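You operate a simulated robot arm through the tools that you are given. There is no shell and no other tool. Be economical: measure what you need, move in short steps, check, and stop when the job is done.

The job below is to be done with a simulated two-armed robot. You get a single attempt, and the scene is never put back.

TASK
Shut the teal suitcase, rub the grey mark off, zip its short zip.
Fine: use the grey pad and put it back; the long zip stays open. What is to be rubbed or washed off counts as gone when no trace of it is left.

It is judged by the outcome, as a careful person would: the job done as asked, and still so three seconds after it is handed in. It fails if anything else is knocked over, pushed out of place, dropped, spilled or broken.

THE ROBOT
Two 7-joint arms with fingered hands on one trunk, on a base that drives. Base frame: it is fixed to the floor where the robot stands at the start and does not move with it; the origin is under the middle of the robot, x ahead of it, y to its left, z up; the surface under the hand at the start is at about z = 0.5. Lengths are in m, angles in degrees, forces in N, time in s.
The left shoulder is at the start at [0.034, 0.125, 1.227], the right one opposite. With the tool pointing down near the work surface each hand reaches from about 0.1 to 0.62 m from the robot's upright axis, wherever it stands, measured 20 degrees to its own side. Places, roughly: lid of the teal suitcase [0.5, 0, 0.9]; long zip pull of the teal suitcase [0.5, -0.2, 0.7]; short zip pull of the teal suitcase [0.4, 0.3, 0.7]. Payload 4 kg a hand.
The tool frame of a hand sits at the grasp point between the pads (the TCP): z along the fingers, y along the line on which they close. The tips reach 0.029 m beyond it. Largest opening 0.1 m; the body of the gripper starts 0.034 m behind the TCP. The gripper is a hand of 5 fingers: y runs from the thumb to the fingers, the wrist lies at [-0.015, -0.105, -0.177] in the tool frame, and closing takes about 1.5 s.
Orientation is that of the tool frame in the base frame, as a unit quaternion [w, x, y, z]. With the fingers straight down and the wrist toward the robot, the tool's x, y and z point along [0, 1, 0], [1, 0, 0] and [0, 0, -1] of the base frame.

THE INTERFACE
- The arms move only by the tool drive_tool. It takes "left_commands", "right_commands" or both (then of equal length, played together; a hand with none holds still); each is a list of rows, each a list of 7 numbers: the shift along the tool's x, y, z in mm, then the turn, a rotation vector about the tool's x, y, z in rad, then the opening, from 0 (shut) to 1 (fully open). In form: [[x, y, z, rx, ry, rz, grip], ...]. A call has 1 to 12 rows; each row shifts and turns the commanded pose from where the row before left it, along the tool's axes as they then stand. A row lasts 0.2 s, in which the tool goes at most 0.05 m and 8.6 degrees; a call with a longer step from one row to the next is refused whole, and so is a gripper value outside its range. A pose out of reach is approached as far as the arm can. The call stops where the force on the tool passes 40 N (or 10 N more than at its start, if that is more) or the arm is blocked; 0.2 s more then pass. Each finger travels about 0.045 m/s and halts on what it meets, pressing with about 24 N; the grip force reading is that of the motor and also rises with nothing between the fingers. The clock runs only during rows and for 0.2 s after the last one: add rows that do not move to give the fingers time. The reply holds the time, the measured pose of the TCP, the force on the tool along the base axes, the opening and the grip force, in the units named above and with some noise, with the torque about the TCP (base axes, N m) and any sound that the robot's microphone picked up, and new pictures: "views" is both (left out), scene, wrist or none (wrist: the cameras of the hands that moved).
- Cameras (640 x 400 px; columns grow to the right, rows downward): "scene" is now at [0.1331, 0.039, 1.3438]; the picture's right is [0.54, -0.84, -0.00], its down [-0.57, -0.37, -0.73] and it looks along [0.62, 0.39, -0.68] (base axes); focal length 214 px, centre (320, 200). "left" rides on the left gripper at [-0.066, -0.086, -0.121] in its tool frame; the picture's right is [-0.76, -0.31, 0.58], its down [0.59, -0.70, 0.40] and it looks along [0.28, 0.64, 0.71] (tool axes); focal length 247 px, centre (320, 200). "right" rides on the right gripper at [0.066, -0.086, -0.121] in its tool frame; the picture's right is [-0.76, 0.31, -0.58], its down [-0.59, -0.70, 0.40] and it looks along [-0.28, 0.64, 0.71] (tool axes); focal length 247 px, centre (320, 200). There is no depth. A picture from a camera that has moved, and an enlarged one, comes with that camera's place and axes in the base frame and with its lens. The place of the scene camera against the robot may be out by one fixed shift of up to 0.025 m in any direction.
- lift_body(by): slides the trunk up (or, below 0, down) by that many m; the arms and the scene camera ride with it, the base frame stays. It gives what a move gives, with no picture.
- steer(legs): drives the robot by 1 to 6 legs, each [ahead, turn to the left] in m and degrees, along the robot's own axes; the way and the turn of a leg run together, so that a leg with both is an arc; at most 1.5 m and 180 degrees a leg. The arms and the cameras ride along, it lands a little off, and it stops where it bumps. It gives what a move gives, and a new picture of the scene camera.
- hand_shape(shape, hand): the hand has 5 fingers and takes this shape, open, in about a second: jaw (thumb against the fingers, like two jaws); tri (thumb and two fingers); tip (a fingertip pinch); poke (one finger out to press); point (the index stretched); flat (the hand flat); cup (the hand cupped); fist (a fist). The gripper value then closes the fingers along that shape, each until it touches; the sizes above hold for jaw. It gives what a move gives, with no picture.
- head_to(pan, tilt): turns the head with the scene camera to pan (to the left, within 80 degrees either way) and tilt (down, from -29 to 69), counted from straight ahead of the robot. It gives what a move gives, and a new picture of the scene camera.
- zoom(camera, box): a new picture of the part [left, top, right, bottom] of that camera's present view, enlarged. The clock stands still meanwhile.
- job_done(): hands the job in; it is judged then, once.

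Go step by step. Nothing tells you exact positions but the pictures and the camera data: compare them with the known pose of the tool, close in by small moves and look again before you grip or let go. The budget is 120 turns and 260 pictures, counting those below and the enlarged ones. Unless the task says otherwise, let go and move clear before handing in, and close with one line.

The tools are called after "Call:" as name(argument=value, ...) on one line, values as JSON. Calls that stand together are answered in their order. drive_tool: Moves the arms, as the interface text tells. Its arguments: {"type":"object","properties":{"left_commands":{"type":"array","items":{"type":"array","items":{"type":"number"}}},"right_commands":{"type":"array","items":{"type":"array","items":{"type":"number"}}},"views":{"type":"string","enum":["both","scene","wrist","none"]}},"required":[]} The other tools are called the same way: lift_body (by) slides the trunk up or down; hand_shape (shape, hand) gives the hand a shape; steer (legs) drives the base; head_to (pan, tilt) turns the head that bears the scene camera; zoom (camera, box) takes an enlarged picture of a part of a camera's view; job_done () hands the job in.

At the start:

```text
time: 0.0
left_position: [0.3585, 0.4593, 1.1459]
left_ee_rot: [0.0, 0.707, 0.707, 0.0]
left_ft_force: [0.0, -0.3, -0.1]
left_wrist_torque: [-0.02, 0.01, -0.01]
left_gripper_width: 0.1
left_grip_force: 0.1
left_shape: jaw
right_position: [0.5162, 0.0781, 1.2138]
right_ee_rot: [0.0, 0.707, 0.707, 0.0]
right_ft_force: [-0.8, 0.0, 0.9]
right_wrist_torque: [-0.01, 0.01, 0.02]
right_gripper_width: 0.1001
right_grip_force: 0.1
right_shape: jaw
trunk travel left (down, up): [-0.425, 0.322]
robot x, y, heading: [0.0001, -0.0005, -0.1]
head pan, tilt: [32.5, 42.9]
```

scene: 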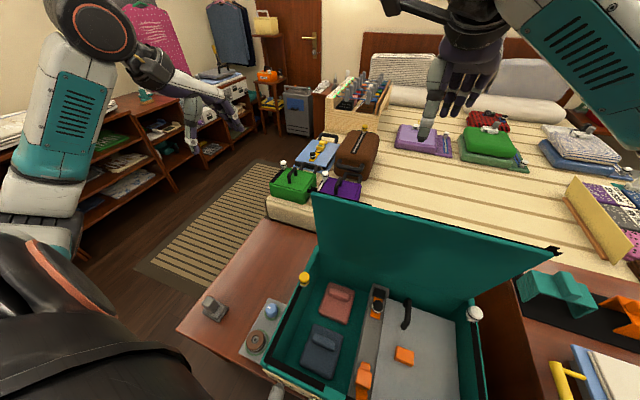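
right: 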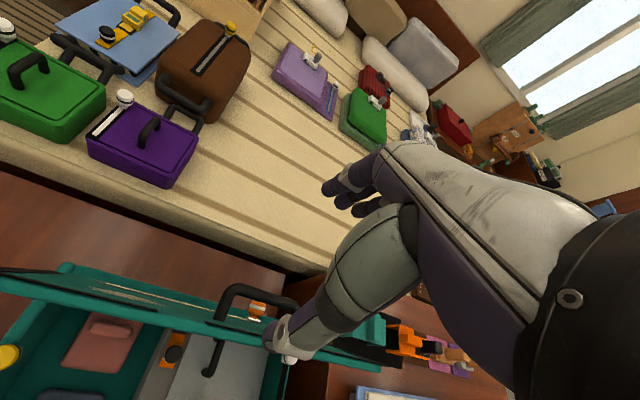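
left: 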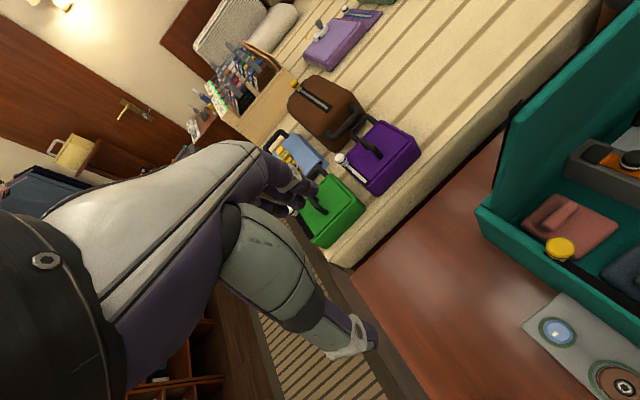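

The teal suitcase stands open on a table in front of me, with its lid up on the far side. I'll turn the head to see the whole of it, and the table around it.

Call:
head_to(pan=0, tilt=55)

Call:
head_to(pan=25, tilt=60)

```text
time: 1.0
left_position: [0.3585, 0.4573, 1.1462]
left_ee_rot: [0.0, 0.707, 0.707, 0.0]
left_ft_force: [0.4, 0.8, 1.1]
left_wrist_torque: [0.04, 0.0, 0.02]
left_gripper_width: 0.0999
left_grip_force: 0.1
left_shape: jaw
right_position: [0.5156, 0.0776, 1.2138]
right_ee_rot: [-0.001, 0.707, 0.707, 0.0]
right_ft_force: [0.6, 0.7, 1.3]
right_wrist_torque: [0.02, -0.02, -0.01]
right_gripper_width: 0.0998
right_grip_force: 0.0
right_shape: jaw
trunk travel left (down, up): [-0.425, 0.322]
robot x, y, heading: [-0.0005, 0.0, -0.2]
head pan, tilt: [0.0, 55.0]
camera scene: at [0.1352, -0.0056, 1.3274], right [0.0, -1.0, 0.0], down [-0.82, 0.0, -0.57], along [0.57, 0.0, -0.82], focal length 214 px, centre (320, 200)
```

scene: 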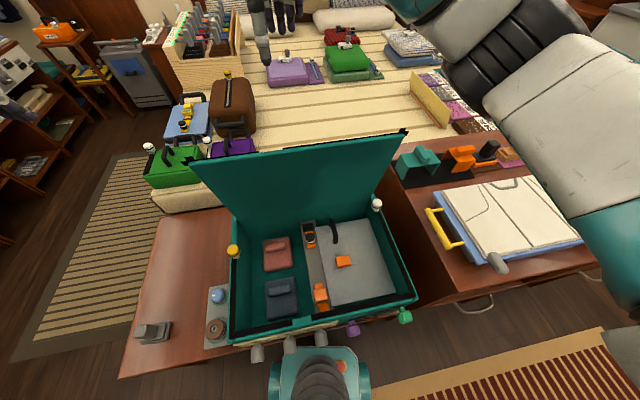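

```text
time: 1.9
left_position: [0.3585, 0.4579, 1.1472]
left_ee_rot: [0.001, 0.707, 0.707, 0.0]
left_ft_force: [0.0, 0.4, 0.5]
left_wrist_torque: [-0.01, -0.02, 0.02]
left_gripper_width: 0.0997
left_grip_force: 0.1
left_shape: jaw
right_position: [0.5149, 0.0777, 1.2137]
right_ee_rot: [0.0, 0.707, 0.707, 0.0]
right_ft_force: [-0.1, -0.1, 0.8]
right_wrist_torque: [0.0, -0.02, -0.01]
right_gripper_width: 0.0999
right_grip_force: 0.0
right_shape: jaw
trunk travel left (down, up): [-0.425, 0.322]
robot x, y, heading: [-0.0015, -0.0021, -0.1]
head pan, tilt: [25.0, 60.0]
camera scene: at [0.1236, 0.0224, 1.3213], right [0.42, -0.91, 0.0], down [-0.79, -0.37, -0.5], along [0.45, 0.21, -0.87], focal length 214 px, centre (320, 200)
```

scene: 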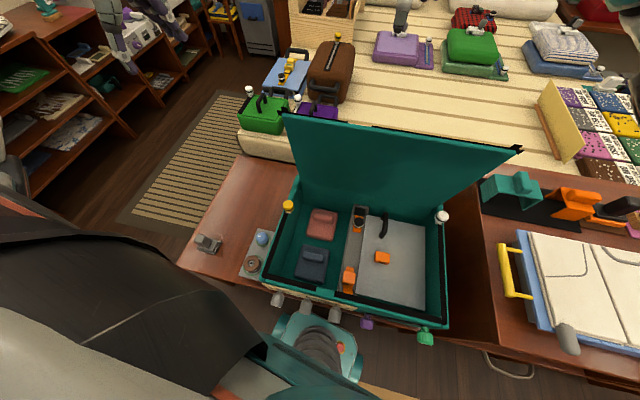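

The yellow and white knobs on the rim look like the zip pulls, and the grey block on the left of the table may be the pad. I'll enlarge these parts.

Call:
zoom(camera="scene", box=[180, 170, 340, 310])

Call:
zoom(camera="scene", box=[260, 100, 540, 350])

```text
2.86 times, centred on (260, 240) of scene
camera zoom: at [0.1236, 0.0224, 1.3213], right [0.42, -0.91, 0.0], down [-0.79, -0.37, -0.5], along [0.45, 0.21, -0.87], focal length 613 px, centre (491, 86)
```

zoom: 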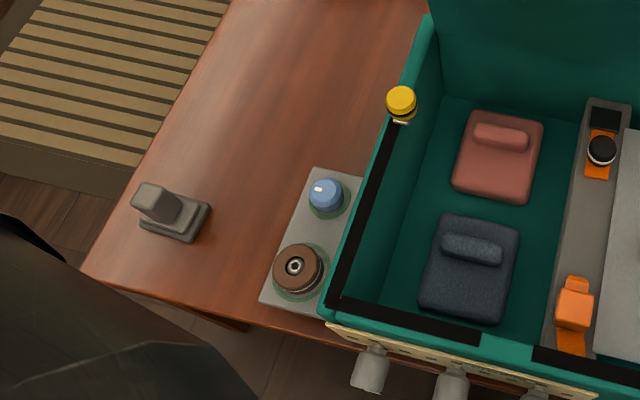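

```text
1.60 times, centred on (400, 225) of scene
camera zoom: at [0.1236, 0.0224, 1.3213], right [0.42, -0.91, 0.0], down [-0.79, -0.37, -0.5], along [0.45, 0.21, -0.87], focal length 343 px, centre (192, 160)
```

zoom: 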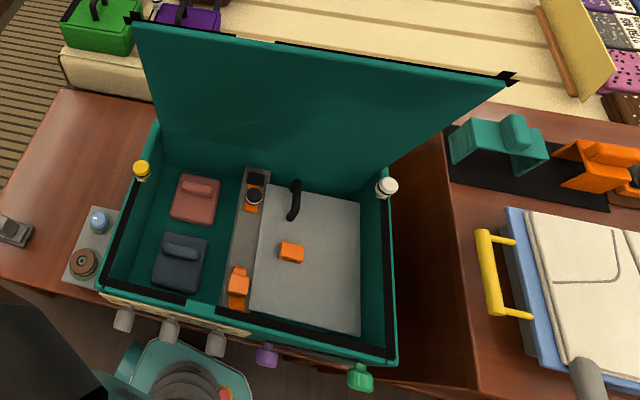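

The suitcase is turned about 12° to the left. Its rim is near z 0.7 and the lid's top edge is near z 1.0 at x≈0.5. I'll flatten the left hand, reach over and behind the lid with it, and move the right hand off to the side.

Call:
hand_shape(hand="left", shape="flat")

Call:
drive_tool(left_commands=[[0, 45, 0, 0, 0, 0, 1], [0, 45, 0, 0, 0, 0, 1], [0, 45, 0, 0, 0, 0, 1], [0, 45, 0, 0, 0, 0, 1], [0, 45, 0, 0, 0, 0, 1], [0, 0, 0, 0, 0, 0, 1]], right_commands=[[-45, 0, 0, 0, 0, 0, 1], [-45, 0, 0, 0, 0, 0, 1], [-45, -30, 0, 0, 0, 0, 1], [-45, -30, 0, 0, 0, 0, 1], [-45, -30, 0, 0, 0, 0, 1], [-45, -30, 0, 0, 0, 0, 1]])

```text
time: 2.8
left_position: [0.3582, 0.4588, 1.1466]
left_ee_rot: [0.0, 0.707, 0.707, -0.001]
left_ft_force: [0.1, 0.7, 0.6]
left_wrist_torque: [0.01, 0.03, -0.02]
left_gripper_width: 0.0929
left_grip_force: 0.1
left_shape: flat
right_position: [0.5158, 0.0779, 1.2135]
right_ee_rot: [-0.001, 0.707, 0.708, 0.0]
right_ft_force: [0.1, -0.5, 0.2]
right_wrist_torque: [-0.01, -0.03, -0.01]
right_gripper_width: 0.1
right_grip_force: 0.1
right_shape: jaw
trunk travel left (down, up): [-0.425, 0.322]
robot x, y, heading: [0.0012, -0.0029, -0.0]
head pan, tilt: [25.0, 60.0]
```

```text
refused: row 3 steps farther than a row can; nothing moved
```

Call:
drive_tool(left_commands=[[0, 45, 0, 0, 0, 0, 1], [0, 45, 0, 0, 0, 0, 1], [0, 45, 0, 0, 0, 0, 1], [0, 45, 0, 0, 0, 0, 1], [0, 45, 0, 0, 0, 0, 1], [0, 0, 0, 0, 0, 0, 1]], right_commands=[[-45, 0, 0, 0, 0, 0, 1], [-45, 0, 0, 0, 0, 0, 1], [-38, -30, 0, 0, 0, 0, 1], [-38, -30, 0, 0, 0, 0, 1], [-38, -30, 0, 0, 0, 0, 1], [-38, -30, 0, 0, 0, 0, 1]])

```text
time: 4.2
left_position: [0.5819, 0.4575, 1.1482]
left_ee_rot: [-0.001, 0.708, 0.707, 0.001]
left_ft_force: [-0.4, -0.7, 0.0]
left_wrist_torque: [0.01, -0.05, 0.04]
left_gripper_width: 0.0
left_grip_force: 0.0
left_shape: flat
right_position: [0.3922, -0.1658, 1.2137]
right_ee_rot: [0.0, 0.708, 0.707, 0.001]
right_ft_force: [-0.2, 0.7, -0.3]
right_wrist_torque: [0.03, -0.05, -0.01]
right_gripper_width: 0.0998
right_grip_force: 0.0
right_shape: jaw
trunk travel left (down, up): [-0.425, 0.322]
robot x, y, heading: [0.0017, -0.0008, 0.1]
head pan, tilt: [25.0, 60.0]
camera scene: at [0.1214, 0.0212, 1.3216], right [0.42, -0.91, 0.0], down [-0.78, -0.37, -0.5], along [0.45, 0.21, -0.87], focal length 214 px, centre (320, 200)
camera right: at [0.3065, -0.1006, 1.3337], right [0.31, -0.76, 0.58], down [-0.7, -0.59, -0.4], along [0.64, -0.28, -0.71], focal length 247 px, centre (320, 200)
camera left: at [0.4955, 0.3921, 1.2675], right [-0.31, -0.76, -0.58], down [-0.7, 0.59, -0.4], along [0.64, 0.28, -0.71], focal length 247 px, centre (320, 200)
```

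scene: 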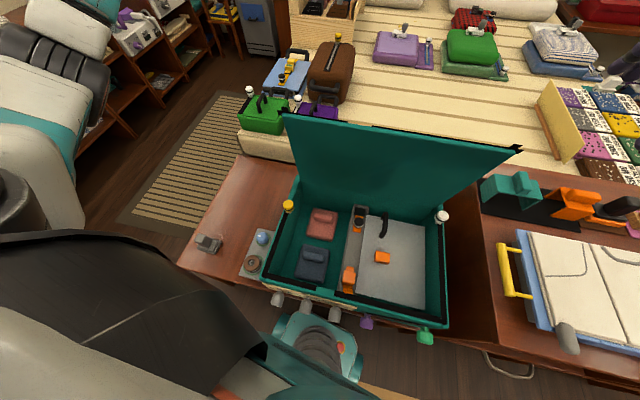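
right: 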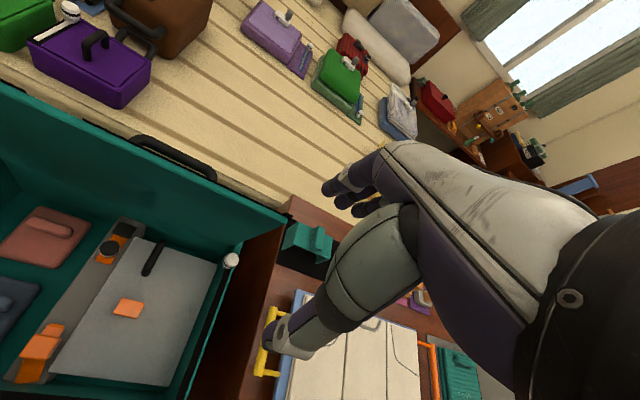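
left: 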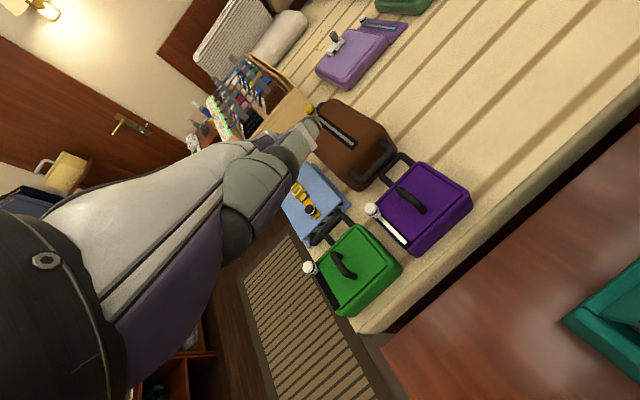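

The right hand is clear and the left is level with the lid. Next I move the left hand across, behind and above the lid's left part.

Call:
drive_tool(left_commands=[[-45, 10, 0, 0, 0, 0, 1], [-45, 10, 0, 0, 0, 0, 1], [-45, 10, 0, 0, 0, 0, 1], [-45, 10, 0, 0, 0, 0, 1], [-45, 0, 0, 0, 0, 0, 1], [-40, 0, 0, 0, 0, 0, 1], [0, 0, 0, 0, 0, 0, 1]])

Call:
head_to(pan=12, tilt=45)

```text
time: 5.8
left_position: [0.6242, 0.193, 1.145]
left_ee_rot: [0.001, 0.707, 0.707, 0.0]
left_ft_force: [-0.2, 0.2, 0.5]
left_wrist_torque: [-0.02, 0.0, -0.02]
left_gripper_width: 0.0002
left_grip_force: 0.1
left_shape: flat
right_position: [0.3934, -0.1639, 1.2134]
right_ee_rot: [0.0, 0.707, 0.707, 0.0]
right_ft_force: [-0.4, 0.4, 0.1]
right_wrist_torque: [0.01, 0.0, 0.02]
right_gripper_width: 0.0996
right_grip_force: 0.2
right_shape: jaw
trunk travel left (down, up): [-0.425, 0.322]
robot x, y, heading: [0.002, -0.0008, 0.0]
head pan, tilt: [25.0, 60.0]
camera scene: at [0.1234, 0.0228, 1.3213], right [0.42, -0.91, 0.0], down [-0.79, -0.37, -0.5], along [0.45, 0.21, -0.87], focal length 214 px, centre (320, 200)
camera left: at [0.5371, 0.1274, 1.2667], right [-0.31, -0.76, -0.58], down [-0.7, 0.59, -0.4], along [0.64, 0.28, -0.71], focal length 247 px, centre (320, 200)
```

scene: 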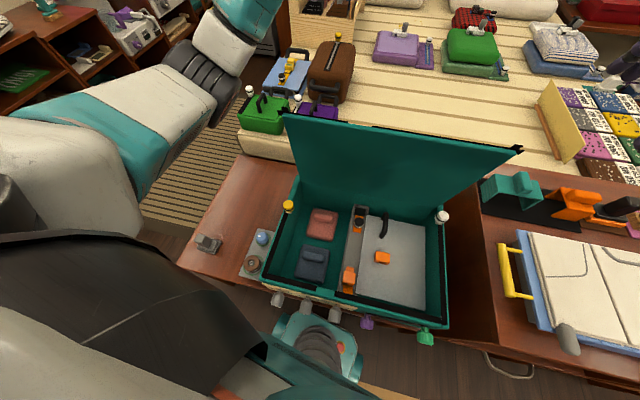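
left: 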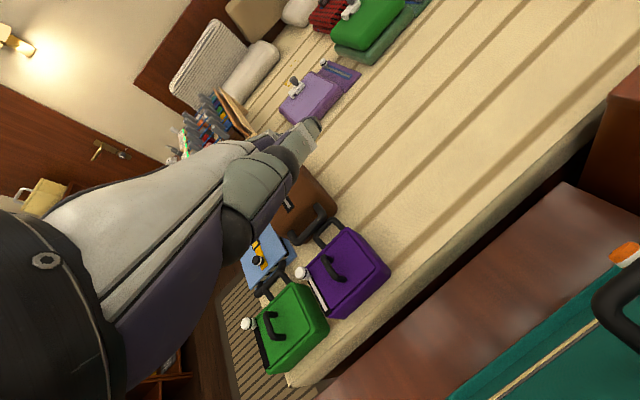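

```text
time: 6.5
left_position: [0.6238, 0.1918, 1.1459]
left_ee_rot: [-0.001, 0.707, 0.707, 0.0]
left_ft_force: [0.4, 0.4, -0.5]
left_wrist_torque: [0.01, 0.0, 0.02]
left_gripper_width: 0.0
left_grip_force: 0.1
left_shape: flat
right_position: [0.3944, -0.1644, 1.2115]
right_ee_rot: [0.0, 0.707, 0.707, 0.0]
right_ft_force: [-0.2, 0.7, 0.0]
right_wrist_torque: [0.06, -0.01, 0.03]
right_gripper_width: 0.0998
right_grip_force: 0.1
right_shape: jaw
trunk travel left (down, up): [-0.425, 0.322]
robot x, y, heading: [-0.0001, -0.0009, 0.0]
head pan, tilt: [12.0, 45.0]
camera scene: at [0.1427, 0.0111, 1.3407], right [0.21, -0.98, 0.0], down [-0.69, -0.15, -0.71], along [0.69, 0.15, -0.71], focal length 214 px, centre (320, 200)
```

scene: 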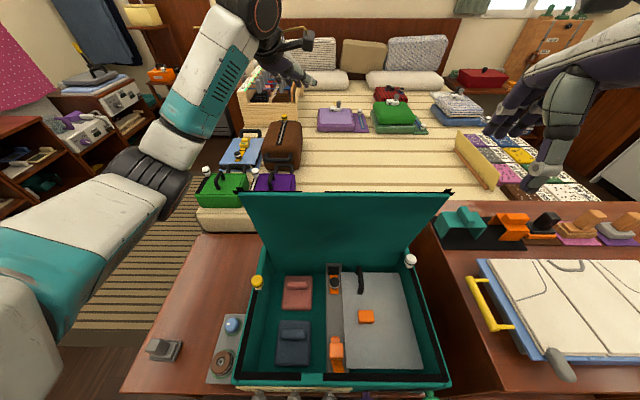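

The lid's back face is around x≈0.5 and its black handle sits near the middle. I'll lower the left hand behind the lid.

Call:
drive_tool(left_commands=[[0, 0, 40, 0, 0, 0, 1], [0, 0, 40, 0, 0, 0, 1], [0, 0, 40, 0, 0, 0, 1], [0, 0, 40, 0, 0, 0, 1], [0, 0, 20, 0, 0, 0, 1], [0, 0, 0, 0, 0, 0, 1]])

```text
time: 7.9
left_position: [0.6236, 0.193, 0.9651]
left_ee_rot: [0.001, 0.708, 0.706, 0.0]
left_ft_force: [-0.6, -0.5, -0.7]
left_wrist_torque: [-0.01, 0.0, 0.02]
left_gripper_width: 0.0
left_grip_force: 0.1
left_shape: flat
right_position: [0.394, -0.1647, 1.2127]
right_ee_rot: [0.0, 0.707, 0.707, 0.001]
right_ft_force: [-1.0, -0.3, 0.6]
right_wrist_torque: [0.0, 0.01, 0.0]
right_gripper_width: 0.0998
right_grip_force: 0.0
right_shape: jaw
trunk travel left (down, up): [-0.425, 0.322]
robot x, y, heading: [0.0032, -0.0024, 0.0]
head pan, tilt: [12.0, 45.0]
camera scene: at [0.1427, 0.0109, 1.3408], right [0.21, -0.98, 0.0], down [-0.69, -0.15, -0.71], along [0.69, 0.15, -0.71], focal length 214 px, centre (320, 200)
camera left: at [0.5378, 0.1284, 1.0859], right [-0.31, -0.76, -0.58], down [-0.7, 0.59, -0.4], along [0.64, 0.28, -0.71], focal length 247 px, centre (320, 200)
```

scene: 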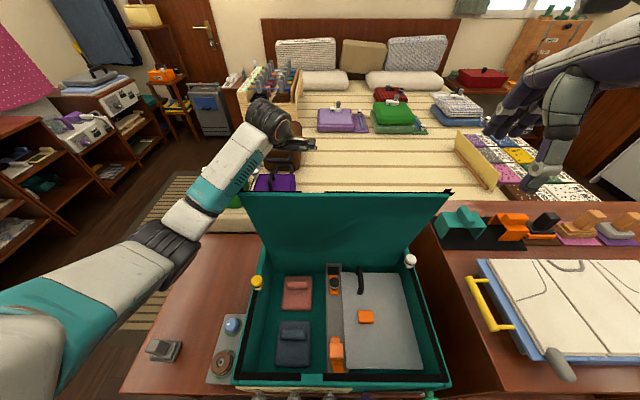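
left: 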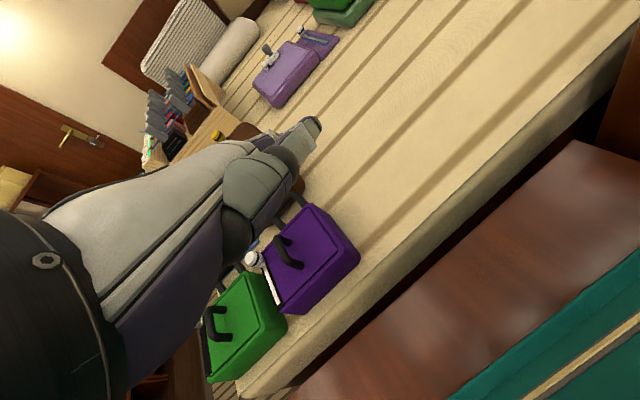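

Call:
zoom(camera="scene", box=[220, 80, 380, 220])

```text
2.86 times, centred on (300, 150) of scene
camera zoom: at [0.1427, 0.0109, 1.3408], right [0.21, -0.98, 0.0], down [-0.69, -0.15, -0.71], along [0.69, 0.15, -0.71], focal length 613 px, centre (377, 343)
```

zoom: 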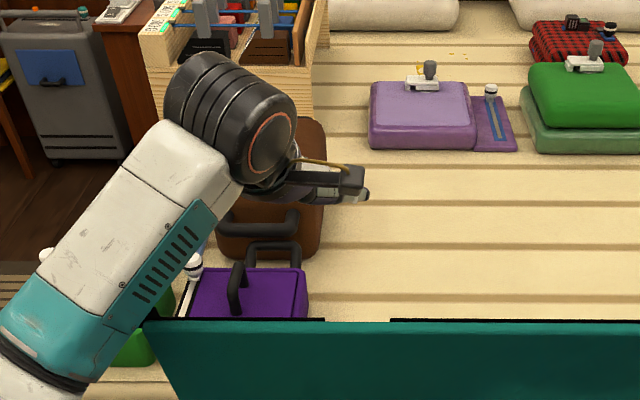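

In the flat shape the fingers point forward rather than down. I'll go back to the jaw shape and close it, which makes a beak pointing down to hook behind the lid.

Call:
hand_shape(hand="left", shape="jaw")

Call:
drive_tool(left_commands=[[0, 0, 0, 0, 0, 0, 0], [0, 0, 0, 0, 0, 0, 0], [0, 0, 0, 0, 0, 0, 0], [0, 0, 0, 0, 0, 0, 0], [0, 0, 0, 0, 0, 0, 0], [0, 0, 0, 0, 0, 0, 0], [0, 0, 0, 0, 0, 0, 0]])

Call:
zoom(camera="scene", box=[220, 80, 380, 220])

```text
time: 8.8
left_position: [0.6245, 0.1933, 0.9659]
left_ee_rot: [0.001, 0.708, 0.707, 0.0]
left_ft_force: [0.4, -0.4, 0.5]
left_wrist_torque: [-0.01, -0.01, -0.01]
left_gripper_width: 0.1001
left_grip_force: 0.0
left_shape: jaw
right_position: [0.3947, -0.1641, 1.2131]
right_ee_rot: [0.0, 0.707, 0.707, 0.0]
right_ft_force: [0.4, -0.4, -0.5]
right_wrist_torque: [0.01, 0.01, 0.0]
right_gripper_width: 0.0998
right_grip_force: 0.1
right_shape: jaw
trunk travel left (down, up): [-0.425, 0.322]
robot x, y, heading: [-0.0009, 0.0011, 0.0]
head pan, tilt: [12.0, 45.0]
```

```text
time: 10.4
left_position: [0.6237, 0.1932, 0.9666]
left_ee_rot: [0.0, 0.707, 0.707, 0.0]
left_ft_force: [0.3, 0.4, 0.6]
left_wrist_torque: [0.0, 0.02, 0.01]
left_gripper_width: 0.0
left_grip_force: 24.0
left_shape: jaw
right_position: [0.3946, -0.164, 1.2124]
right_ee_rot: [0.0, 0.707, 0.707, 0.0]
right_ft_force: [0.0, 0.6, 0.1]
right_wrist_torque: [0.01, 0.02, -0.03]
right_gripper_width: 0.0999
right_grip_force: 0.0
right_shape: jaw
trunk travel left (down, up): [-0.425, 0.322]
robot x, y, heading: [0.0016, 0.0007, -0.0]
head pan, tilt: [12.0, 45.0]
camera scene: at [0.1427, 0.011, 1.3408], right [0.21, -0.98, 0.0], down [-0.69, -0.15, -0.71], along [0.69, 0.15, -0.71], focal length 214 px, centre (320, 200)
camera left: at [0.5379, 0.1283, 1.0862], right [-0.31, -0.76, -0.58], down [-0.7, 0.59, -0.4], along [0.64, 0.28, -0.71], focal length 247 px, centre (320, 200)
```

scene: 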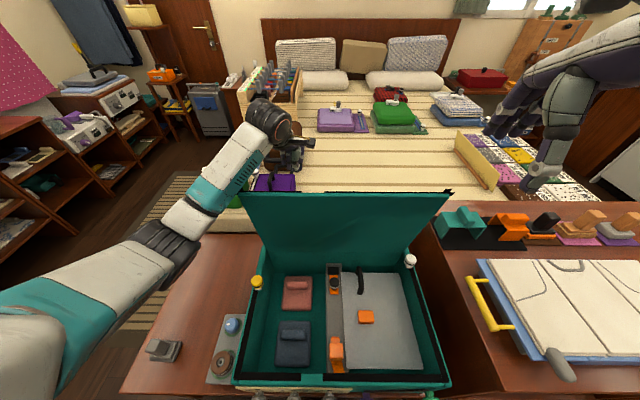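
left: 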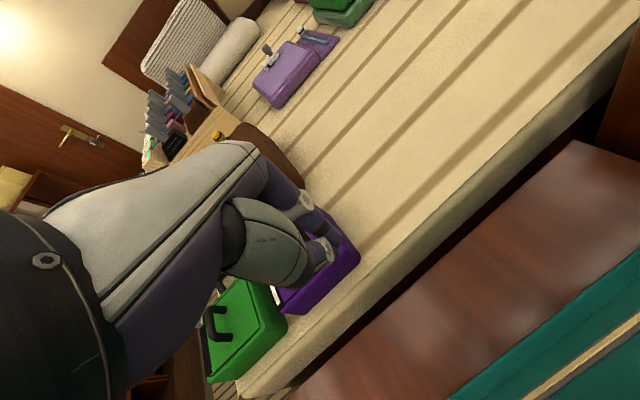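

```text
2.86 times, centred on (300, 150) of scene
camera zoom: at [0.1427, 0.011, 1.3408], right [0.21, -0.98, 0.0], down [-0.69, -0.15, -0.71], along [0.69, 0.15, -0.71], focal length 613 px, centre (377, 343)
```

zoom: 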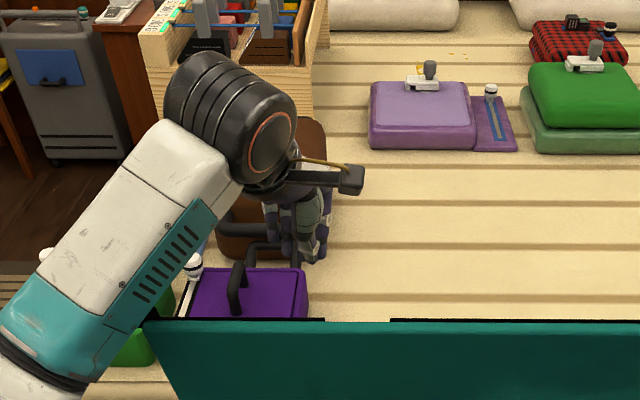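

The beak now points straight down. I'll lower it a bit more behind the lid, then ease it back toward the lid.

Call:
drive_tool(left_commands=[[0, 0, 30, 0, 0, 0, 0], [0, 0, 30, 0, 0, 0, 0], [0, -20, 0, 0, 0, 0, 0], [0, -20, 0, 0, 0, 0, 0], [0, -15, 0, 0, 0, 0, 0], [0, 0, 0, 0, 0, 0, 0]])

```text
time: 11.8
left_position: [0.5635, 0.1799, 0.9205]
left_ee_rot: [0.006, 0.71, 0.705, 0.011]
left_ft_force: [-0.5, -0.1, 0.0]
left_wrist_torque: [-0.01, -0.01, 0.03]
left_gripper_width: 0.0
left_grip_force: 23.8
left_shape: jaw
right_position: [0.385, -0.175, 1.2148]
right_ee_rot: [-0.001, 0.707, 0.707, 0.006]
right_ft_force: [0.1, 0.2, 0.4]
right_wrist_torque: [0.0, 0.03, 0.0]
right_gripper_width: 0.0996
right_grip_force: 0.0
right_shape: jaw
trunk travel left (down, up): [-0.425, 0.322]
robot x, y, heading: [-0.001, -0.0007, -0.1]
head pan, tilt: [12.0, 45.0]
camera scene: at [0.1329, -0.0028, 1.342], right [0.21, -0.98, -0.01], down [-0.69, -0.14, -0.71], along [0.7, 0.15, -0.7], focal length 214 px, centre (320, 200)
camera left: at [0.4747, 0.1151, 1.0388], right [-0.3, -0.75, -0.59], down [-0.69, 0.6, -0.41], along [0.66, 0.28, -0.7], focal length 247 px, centre (320, 200)
```

scene: 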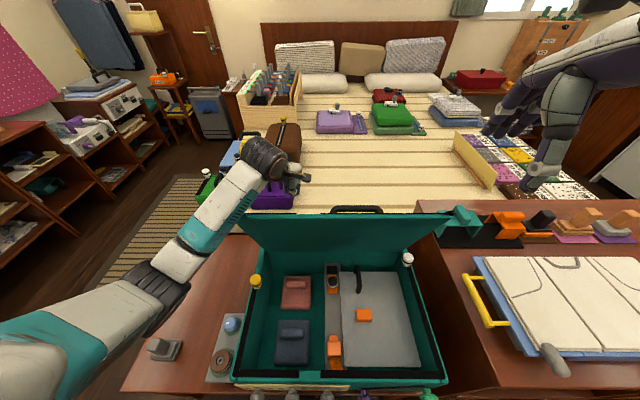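
left: 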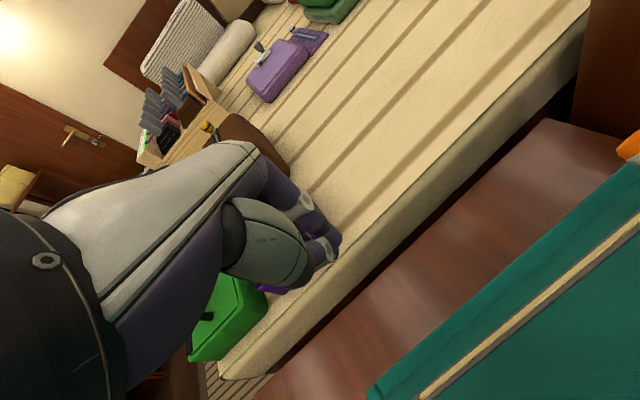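

The lid has already tilted toward me, and the body has shifted about 1 cm, so some part of the arm is touching something. I'll look closer.

Call:
zoom(camera="scene", box=[180, 120, 340, 260])

Call:
zoom(camera="scene", box=[0, 200, 260, 400])

```text
2.86 times, centred on (260, 190) of scene
camera zoom: at [0.1329, -0.0028, 1.342], right [0.21, -0.98, -0.01], down [-0.69, -0.14, -0.71], along [0.7, 0.15, -0.7], focal length 613 px, centre (491, 229)
```

zoom: 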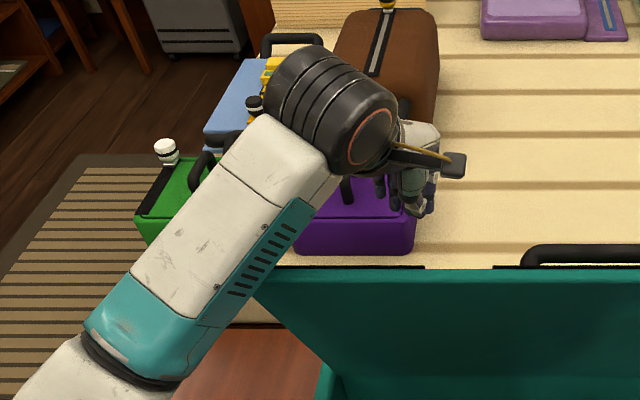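

```text
2.00 times, centred on (130, 300) of scene
camera zoom: at [0.1329, -0.0028, 1.342], right [0.21, -0.98, -0.01], down [-0.69, -0.14, -0.71], along [0.7, 0.15, -0.7], focal length 429 px, centre (700, 0)
```

zoom: 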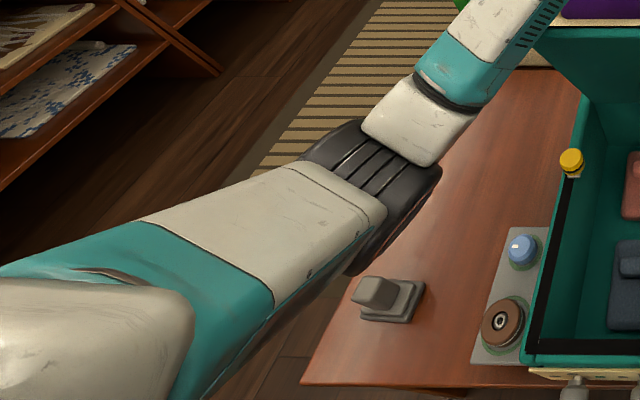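

The forearm is leaning on the lid's left edge. I'll raise the hand to relieve that and see whether the lid stays where it is.

Call:
drive_tool(left_commands=[[0, 0, -30, 0, 0, 0, 0], [0, 0, -30, 0, 0, 0, 0], [0, 0, -20, 0, 0, 0, 0], [0, 0, 0, 0, 0, 0, 0]])

```text
time: 12.8
left_position: [0.5688, 0.1922, 0.986]
left_ee_rot: [-0.001, 0.707, 0.707, -0.001]
left_ft_force: [-0.7, 0.0, -0.9]
left_wrist_torque: [-0.02, 0.02, 0.02]
left_gripper_width: 0.0
left_grip_force: 23.8
left_shape: jaw
right_position: [0.395, -0.1642, 1.2121]
right_ee_rot: [0.0, 0.707, 0.707, 0.0]
right_ft_force: [0.6, 1.0, 0.7]
right_wrist_torque: [-0.01, 0.03, 0.0]
right_gripper_width: 0.0997
right_grip_force: 0.0
right_shape: jaw
trunk travel left (down, up): [-0.425, 0.322]
robot x, y, heading: [-0.0005, 0.0007, 0.2]
head pan, tilt: [12.0, 45.0]
camera scene: at [0.1426, 0.0106, 1.3407], right [0.21, -0.98, 0.0], down [-0.69, -0.15, -0.71], along [0.69, 0.15, -0.71], focal length 214 px, centre (320, 200)
camera left: at [0.4827, 0.1274, 1.1065], right [-0.31, -0.76, -0.58], down [-0.7, 0.59, -0.4], along [0.64, 0.28, -0.71], focal length 247 px, centre (320, 200)
```

scene: 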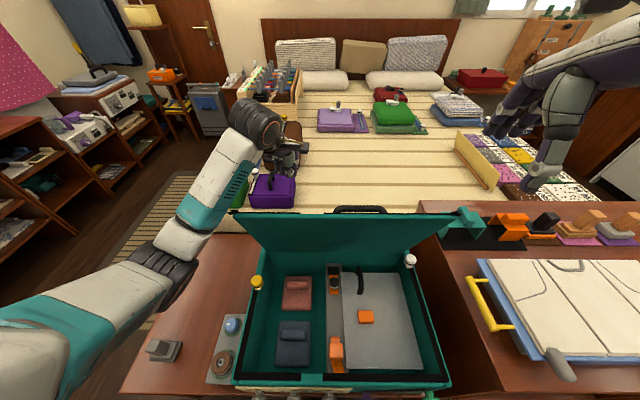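
left: 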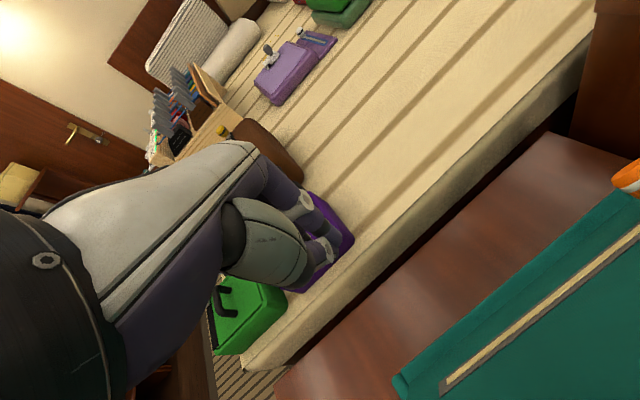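

The lid holds its own tilt, since the hinge has friction, and the body is back in place. I'll raise the trunk so the forearms come in from higher up, then go on.

Call:
lift_body(by=0.2)

Call:
drive_tool(left_commands=[[-20, 0, 40, 0, 0, 0, 0], [-20, 0, 40, 0, 0, 0, 0], [-20, 0, 40, 0, 0, 0, 0], [0, 0, 40, 0, 0, 0, 0], [0, 0, 40, 0, 0, 0, 0], [0, 0, 20, 0, 0, 0, 0], [0, 0, 0, 0, 0, 0, 0]])

```text
time: 15.0
left_position: [0.5694, 0.1936, 1.185]
left_ee_rot: [0.0, 0.707, 0.707, 0.001]
left_ft_force: [0.5, 0.1, 0.1]
left_wrist_torque: [0.02, 0.01, -0.01]
left_gripper_width: 0.0002
left_grip_force: 24.2
left_shape: jaw
right_position: [0.3946, -0.1655, 1.4136]
right_ee_rot: [0.0, 0.707, 0.708, -0.001]
right_ft_force: [0.7, -0.6, -0.4]
right_wrist_torque: [0.02, 0.02, 0.0]
right_gripper_width: 0.0996
right_grip_force: 0.1
right_shape: jaw
trunk travel left (down, up): [-0.625, 0.122]
robot x, y, heading: [0.0016, -0.002, -0.2]
head pan, tilt: [12.0, 45.0]
```

```text
time: 16.6
left_position: [0.5683, 0.1326, 0.9658]
left_ee_rot: [0.0, 0.707, 0.707, 0.0]
left_ft_force: [0.3, -0.9, -0.3]
left_wrist_torque: [-0.01, 0.02, -0.02]
left_gripper_width: 0.0
left_grip_force: 24.2
left_shape: jaw
right_position: [0.3947, -0.1649, 1.4136]
right_ee_rot: [0.0, 0.707, 0.707, 0.0]
right_ft_force: [-0.6, -1.1, -0.3]
right_wrist_torque: [0.02, -0.01, -0.01]
right_gripper_width: 0.0997
right_grip_force: 0.2
right_shape: jaw
trunk travel left (down, up): [-0.625, 0.122]
robot x, y, heading: [0.0058, 0.0014, 0.2]
head pan, tilt: [12.0, 45.0]
camera scene: at [0.1272, 0.0108, 1.5421], right [0.21, -0.98, 0.0], down [-0.69, -0.15, -0.71], along [0.69, 0.15, -0.71], focal length 214 px, centre (320, 200)
camera left: at [0.4826, 0.0679, 1.0861], right [-0.31, -0.76, -0.58], down [-0.7, 0.59, -0.4], along [0.64, 0.28, -0.71], focal length 247 px, centre (320, 200)
```

scene: 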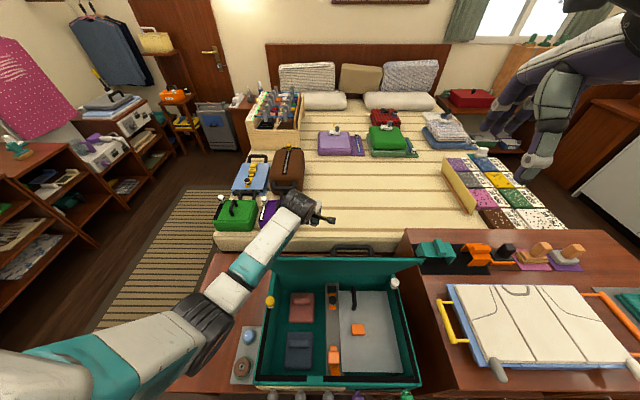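
left: 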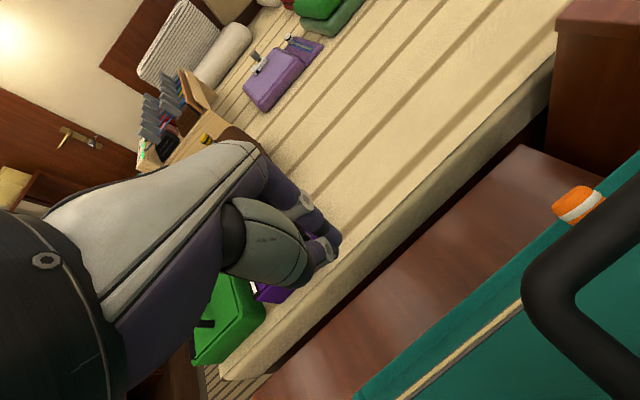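

The forearm is well above the lid now. I'll push the beak back against the lid's outer face in short steps.

Call:
drive_tool(left_commands=[[0, 0, 30, 0, 0, 0, 0], [0, -20, 10, 0, 0, 0, 0], [-3, -20, 0, 0, 0, 0, 0], [-3, -20, 0, 0, 0, 0, 0], [-3, -20, 0, 0, 0, 0, 0], [-3, -20, 0, 0, 0, 0, 0], [0, 0, 0, 0, 0, 0, 0]])

```text
time: 18.2
left_position: [0.4682, 0.1214, 0.9267]
left_ee_rot: [0.0, 0.707, 0.707, -0.001]
left_ft_force: [0.8, 0.5, -1.1]
left_wrist_torque: [-0.02, -0.01, 0.04]
left_gripper_width: 0.0004
left_grip_force: 23.8
left_shape: jaw
right_position: [0.3948, -0.1647, 1.4139]
right_ee_rot: [-0.001, 0.707, 0.707, 0.0]
right_ft_force: [-0.4, -0.1, -0.1]
right_wrist_torque: [0.0, 0.02, -0.02]
right_gripper_width: 0.0995
right_grip_force: 0.0
right_shape: jaw
trunk travel left (down, up): [-0.625, 0.122]
robot x, y, heading: [0.0003, 0.0011, 0.1]
head pan, tilt: [12.0, 45.0]
camera scene: at [0.1277, 0.0108, 1.542], right [0.21, -0.98, 0.0], down [-0.69, -0.15, -0.71], along [0.69, 0.15, -0.71], focal length 214 px, centre (320, 200)
camera left: at [0.3828, 0.0556, 1.0474], right [-0.31, -0.76, -0.58], down [-0.7, 0.59, -0.4], along [0.64, 0.28, -0.71], focal length 247 px, centre (320, 200)
```

scene: 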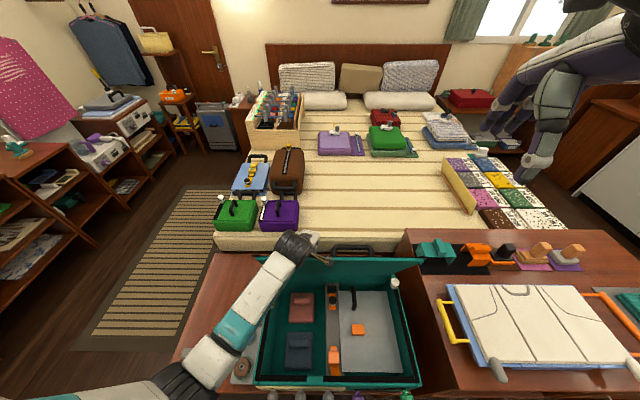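
left: 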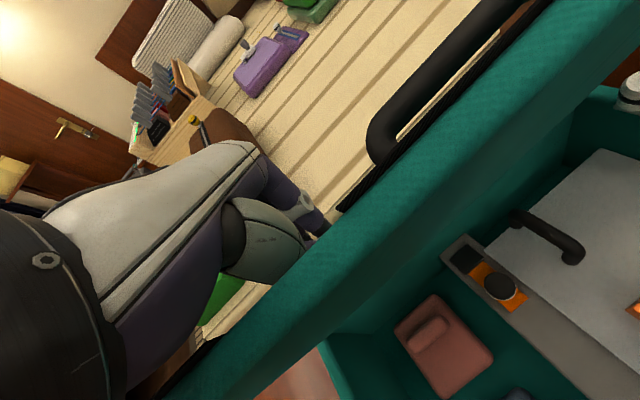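

The beak is just behind the lid's top edge. I'll keep going along the arc.

Call:
drive_tool(left_commands=[[-3, -15, 0, 0, 0, 0, 0], [-3, -15, 2, 0, 0, 0, 0], [-3, -15, 4, 0, 0, 0, 0], [-3, -15, 5, 0, 0, 0, 0], [-3, -15, 6, 0, 0, 0, 0], [0, 0, 0, 0, 0, 0, 0]])

```text
time: 19.6
left_position: [0.3934, 0.1051, 0.9097]
left_ee_rot: [0.0, 0.707, 0.707, 0.0]
left_ft_force: [1.5, 0.3, 2.3]
left_wrist_torque: [0.01, 0.01, 0.01]
left_gripper_width: 0.0
left_grip_force: 24.5
left_shape: jaw
right_position: [0.3953, -0.1648, 1.4125]
right_ee_rot: [0.0, 0.707, 0.707, 0.001]
right_ft_force: [0.1, 0.6, 0.2]
right_wrist_torque: [0.01, 0.01, -0.01]
right_gripper_width: 0.1001
right_grip_force: 0.1
right_shape: jaw
trunk travel left (down, up): [-0.625, 0.122]
robot x, y, heading: [-0.0025, -0.0014, -0.2]
head pan, tilt: [12.0, 45.0]
camera scene: at [0.1275, 0.0108, 1.5421], right [0.21, -0.98, 0.0], down [-0.69, -0.15, -0.71], along [0.69, 0.15, -0.71], focal length 214 px, centre (320, 200)
camera left: at [0.3073, 0.0407, 1.0301], right [-0.31, -0.76, -0.58], down [-0.7, 0.59, -0.4], along [0.64, 0.28, -0.71], focal length 247 px, centre (320, 200)
```

scene: 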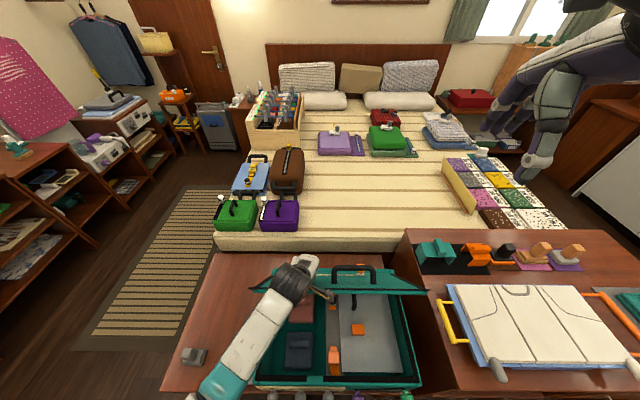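
left: 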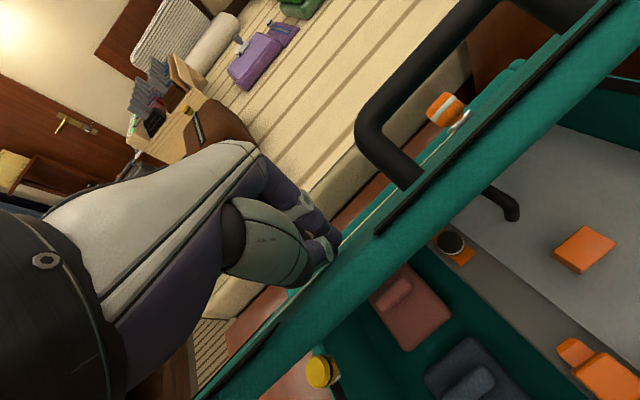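

The lid is about halfway down and moving easily. I'll continue the arc downward.

Call:
drive_tool(left_commands=[[-2, -12, 12, 0, 0, 0, 0], [-2, -12, 14, 0, 0, 0, 0], [-2, -10, 14, 0, 0, 0, 0], [-2, -8, 16, 0, 0, 0, 0], [-2, -6, 16, 0, 0, 0, 0], [0, 0, 0, 0, 0, 0, 0]])

```text
time: 21.0
left_position: [0.3452, 0.0954, 0.8371]
left_ee_rot: [0.0, 0.707, 0.707, 0.0]
left_ft_force: [0.2, -0.9, 0.1]
left_wrist_torque: [-0.02, -0.02, -0.01]
left_gripper_width: 0.0
left_grip_force: 24.5
left_shape: jaw
right_position: [0.3941, -0.1646, 1.4136]
right_ee_rot: [-0.001, 0.708, 0.707, 0.0]
right_ft_force: [-0.2, -0.3, -0.6]
right_wrist_torque: [-0.01, -0.02, 0.0]
right_gripper_width: 0.1
right_grip_force: 0.1
right_shape: jaw
trunk travel left (down, up): [-0.625, 0.122]
robot x, y, heading: [-0.0032, 0.0023, -0.1]
head pan, tilt: [12.0, 45.0]
camera scene: at [0.1272, 0.0109, 1.5421], right [0.21, -0.98, 0.0], down [-0.69, -0.15, -0.71], along [0.69, 0.15, -0.71], focal length 214 px, centre (320, 200)
camera left: at [0.2593, 0.0305, 0.9579], right [-0.31, -0.76, -0.58], down [-0.7, 0.59, -0.4], along [0.64, 0.28, -0.71], focal length 247 px, centre (320, 200)
```

scene: 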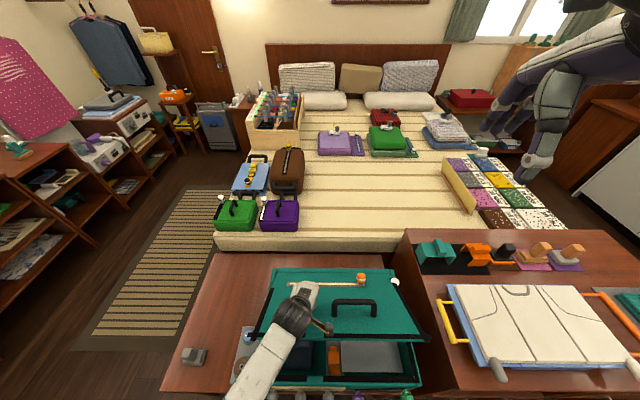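
left: 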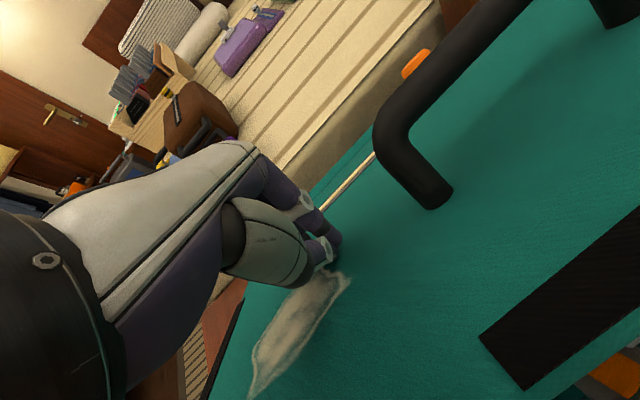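

The lid is nearly down and the grey mark shows on its top, left of the handle. I'll press on down gently.

Call:
drive_tool(left_commands=[[-2, -4, 16, 0, 0, 0, 0], [0, -3, 16, 0, 0, 0, 0], [0, 0, 14, 0, 0, 0, 0], [0, 0, 12, 0, 0, 0, 0], [0, 0, 10, 0, 0, 0, 0], [0, 0, 10, 0, 0, 0, 0], [0, 0, 0, 0, 0, 0, 0]])

```text
time: 22.6
left_position: [0.3385, 0.0935, 0.7589]
left_ee_rot: [0.0, 0.707, 0.707, 0.0]
left_ft_force: [0.0, -0.5, 0.5]
left_wrist_torque: [0.02, 0.0, -0.01]
left_gripper_width: 0.0
left_grip_force: 23.6
left_shape: jaw
right_position: [0.3941, -0.1653, 1.4142]
right_ee_rot: [0.0, 0.707, 0.707, 0.0]
right_ft_force: [0.6, 0.7, -0.2]
right_wrist_torque: [-0.01, 0.01, 0.04]
right_gripper_width: 0.0999
right_grip_force: 0.0
right_shape: jaw
trunk travel left (down, up): [-0.625, 0.122]
robot x, y, heading: [-0.0011, 0.0024, -0.1]
head pan, tilt: [12.0, 45.0]
camera scene: at [0.127, 0.0108, 1.5421], right [0.21, -0.98, 0.0], down [-0.69, -0.15, -0.71], along [0.69, 0.15, -0.71], focal length 214 px, centre (320, 200)
camera left: at [0.2523, 0.029, 0.88], right [-0.31, -0.76, -0.58], down [-0.7, 0.59, -0.4], along [0.64, 0.28, -0.71], focal length 247 px, centre (320, 200)
```

scene: 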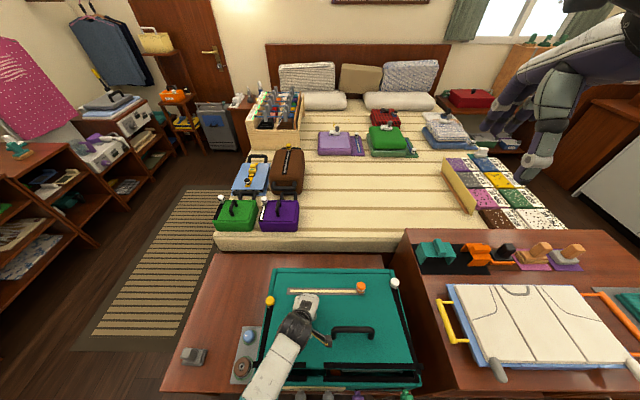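
left: 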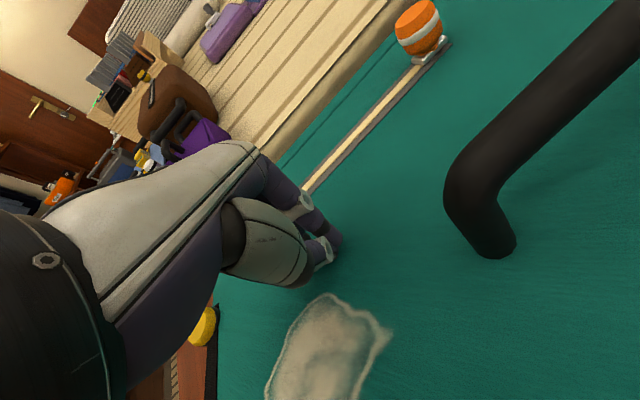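

Call:
drive_tool(left_commands=[[0, 0, 8, 0, 0, 0, 0], [0, 0, 8, 0, 0, 0, 0], [0, 0, 6, 0, 0, 0, 0], [0, 0, 6, 0, 0, 0, 0], [0, 0, 5, 0, 0, 0, 0], [0, 0, 5, 0, 0, 0, 0], [0, 0, 0, 0, 0, 0, 0]])

```text
time: 24.2
left_position: [0.3385, 0.0945, 0.7209]
left_ee_rot: [0.0, 0.707, 0.707, 0.0]
left_ft_force: [1.0, 0.2, 0.8]
left_wrist_torque: [0.03, -0.01, 0.01]
left_gripper_width: 0.0
left_grip_force: 23.3
left_shape: jaw
right_position: [0.3947, -0.1661, 1.4123]
right_ee_rot: [-0.001, 0.707, 0.707, 0.0]
right_ft_force: [0.1, 0.3, -0.4]
right_wrist_torque: [0.03, -0.01, -0.02]
right_gripper_width: 0.0997
right_grip_force: 0.0
right_shape: jaw
trunk travel left (down, up): [-0.625, 0.122]
robot x, y, heading: [0.0017, -0.0009, -0.2]
head pan, tilt: [12.0, 45.0]
camera scene: at [0.127, 0.0107, 1.5421], right [0.21, -0.98, 0.0], down [-0.69, -0.15, -0.71], along [0.69, 0.15, -0.71], focal length 214 px, centre (320, 200)
camera left: at [0.2522, 0.029, 0.8419], right [-0.31, -0.76, -0.58], down [-0.7, 0.59, -0.4], along [0.64, 0.28, -0.71], focal length 247 px, centre (320, 200)
```

scene: 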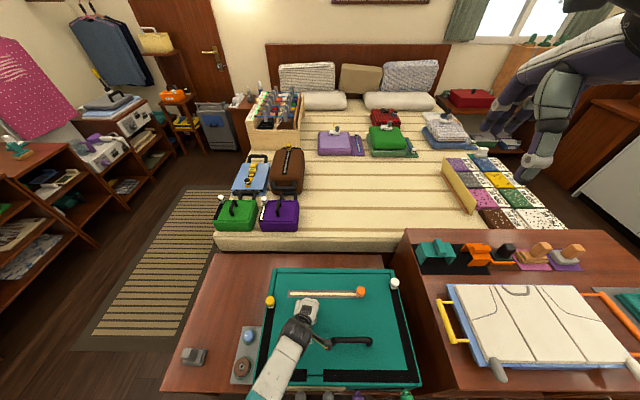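
left: 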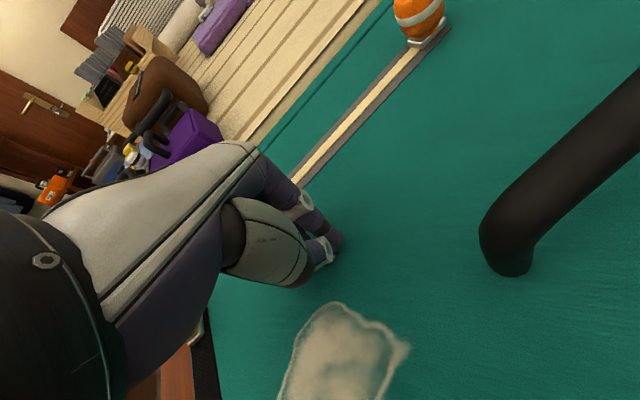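

Call:
drive_tool(left_commands=[[0, 0, 5, 0, 0, 0, 0], [0, 0, 5, 0, 0, 0, 0], [0, 0, 4, 0, 0, 0, 0], [0, 0, 4, 0, 0, 0, 0], [0, 0, 4, 0, 0, 0, 0], [0, 0, 4, 0, 0, 0, 0], [0, 0, 4, 0, 0, 0, 0]])

```text
time: 24.7
left_position: [0.3424, 0.0936, 0.72]
left_ee_rot: [0.005, 0.707, 0.707, 0.004]
left_ft_force: [-9.1, 1.4, 24.6]
left_wrist_torque: [0.02, 0.33, 0.02]
left_gripper_width: 0.0004
left_grip_force: 23.9
left_shape: jaw
right_position: [0.3939, -0.1651, 1.4144]
right_ee_rot: [0.0, 0.707, 0.707, 0.0]
right_ft_force: [0.8, -0.7, -0.2]
right_wrist_torque: [-0.01, 0.05, 0.01]
right_gripper_width: 0.0995
right_grip_force: 0.0
right_shape: jaw
trunk travel left (down, up): [-0.625, 0.122]
robot x, y, heading: [0.0013, -0.001, 0.0]
head pan, tilt: [12.0, 45.0]
stopped in row 2 (left hand): the force on the tool passed its limit at 46 N (the readings are from after the stop); the commanded pose is now the measured one
camera scene: at [0.1267, 0.0106, 1.5423], right [0.21, -0.98, 0.0], down [-0.69, -0.15, -0.71], along [0.69, 0.15, -0.71], focal length 214 px, centre (320, 200)
camera left: at [0.2553, 0.0284, 0.8394], right [-0.3, -0.76, -0.58], down [-0.7, 0.59, -0.41], along [0.65, 0.28, -0.7], focal length 247 px, centre (320, 200)
```

scene: 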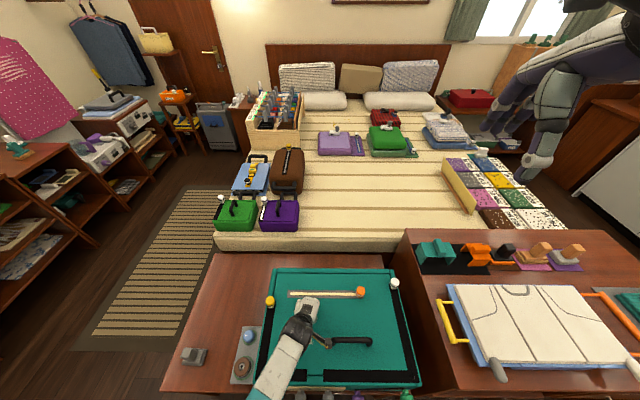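
left: 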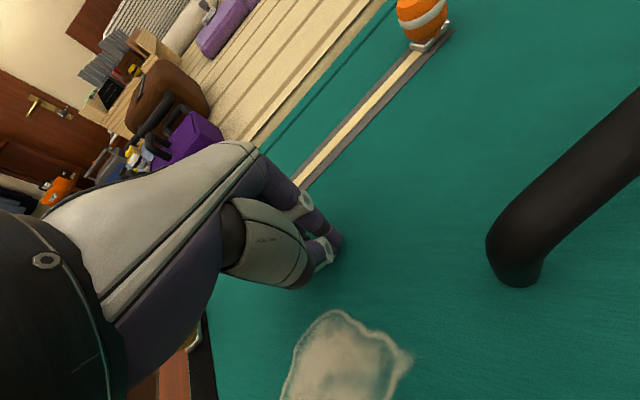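

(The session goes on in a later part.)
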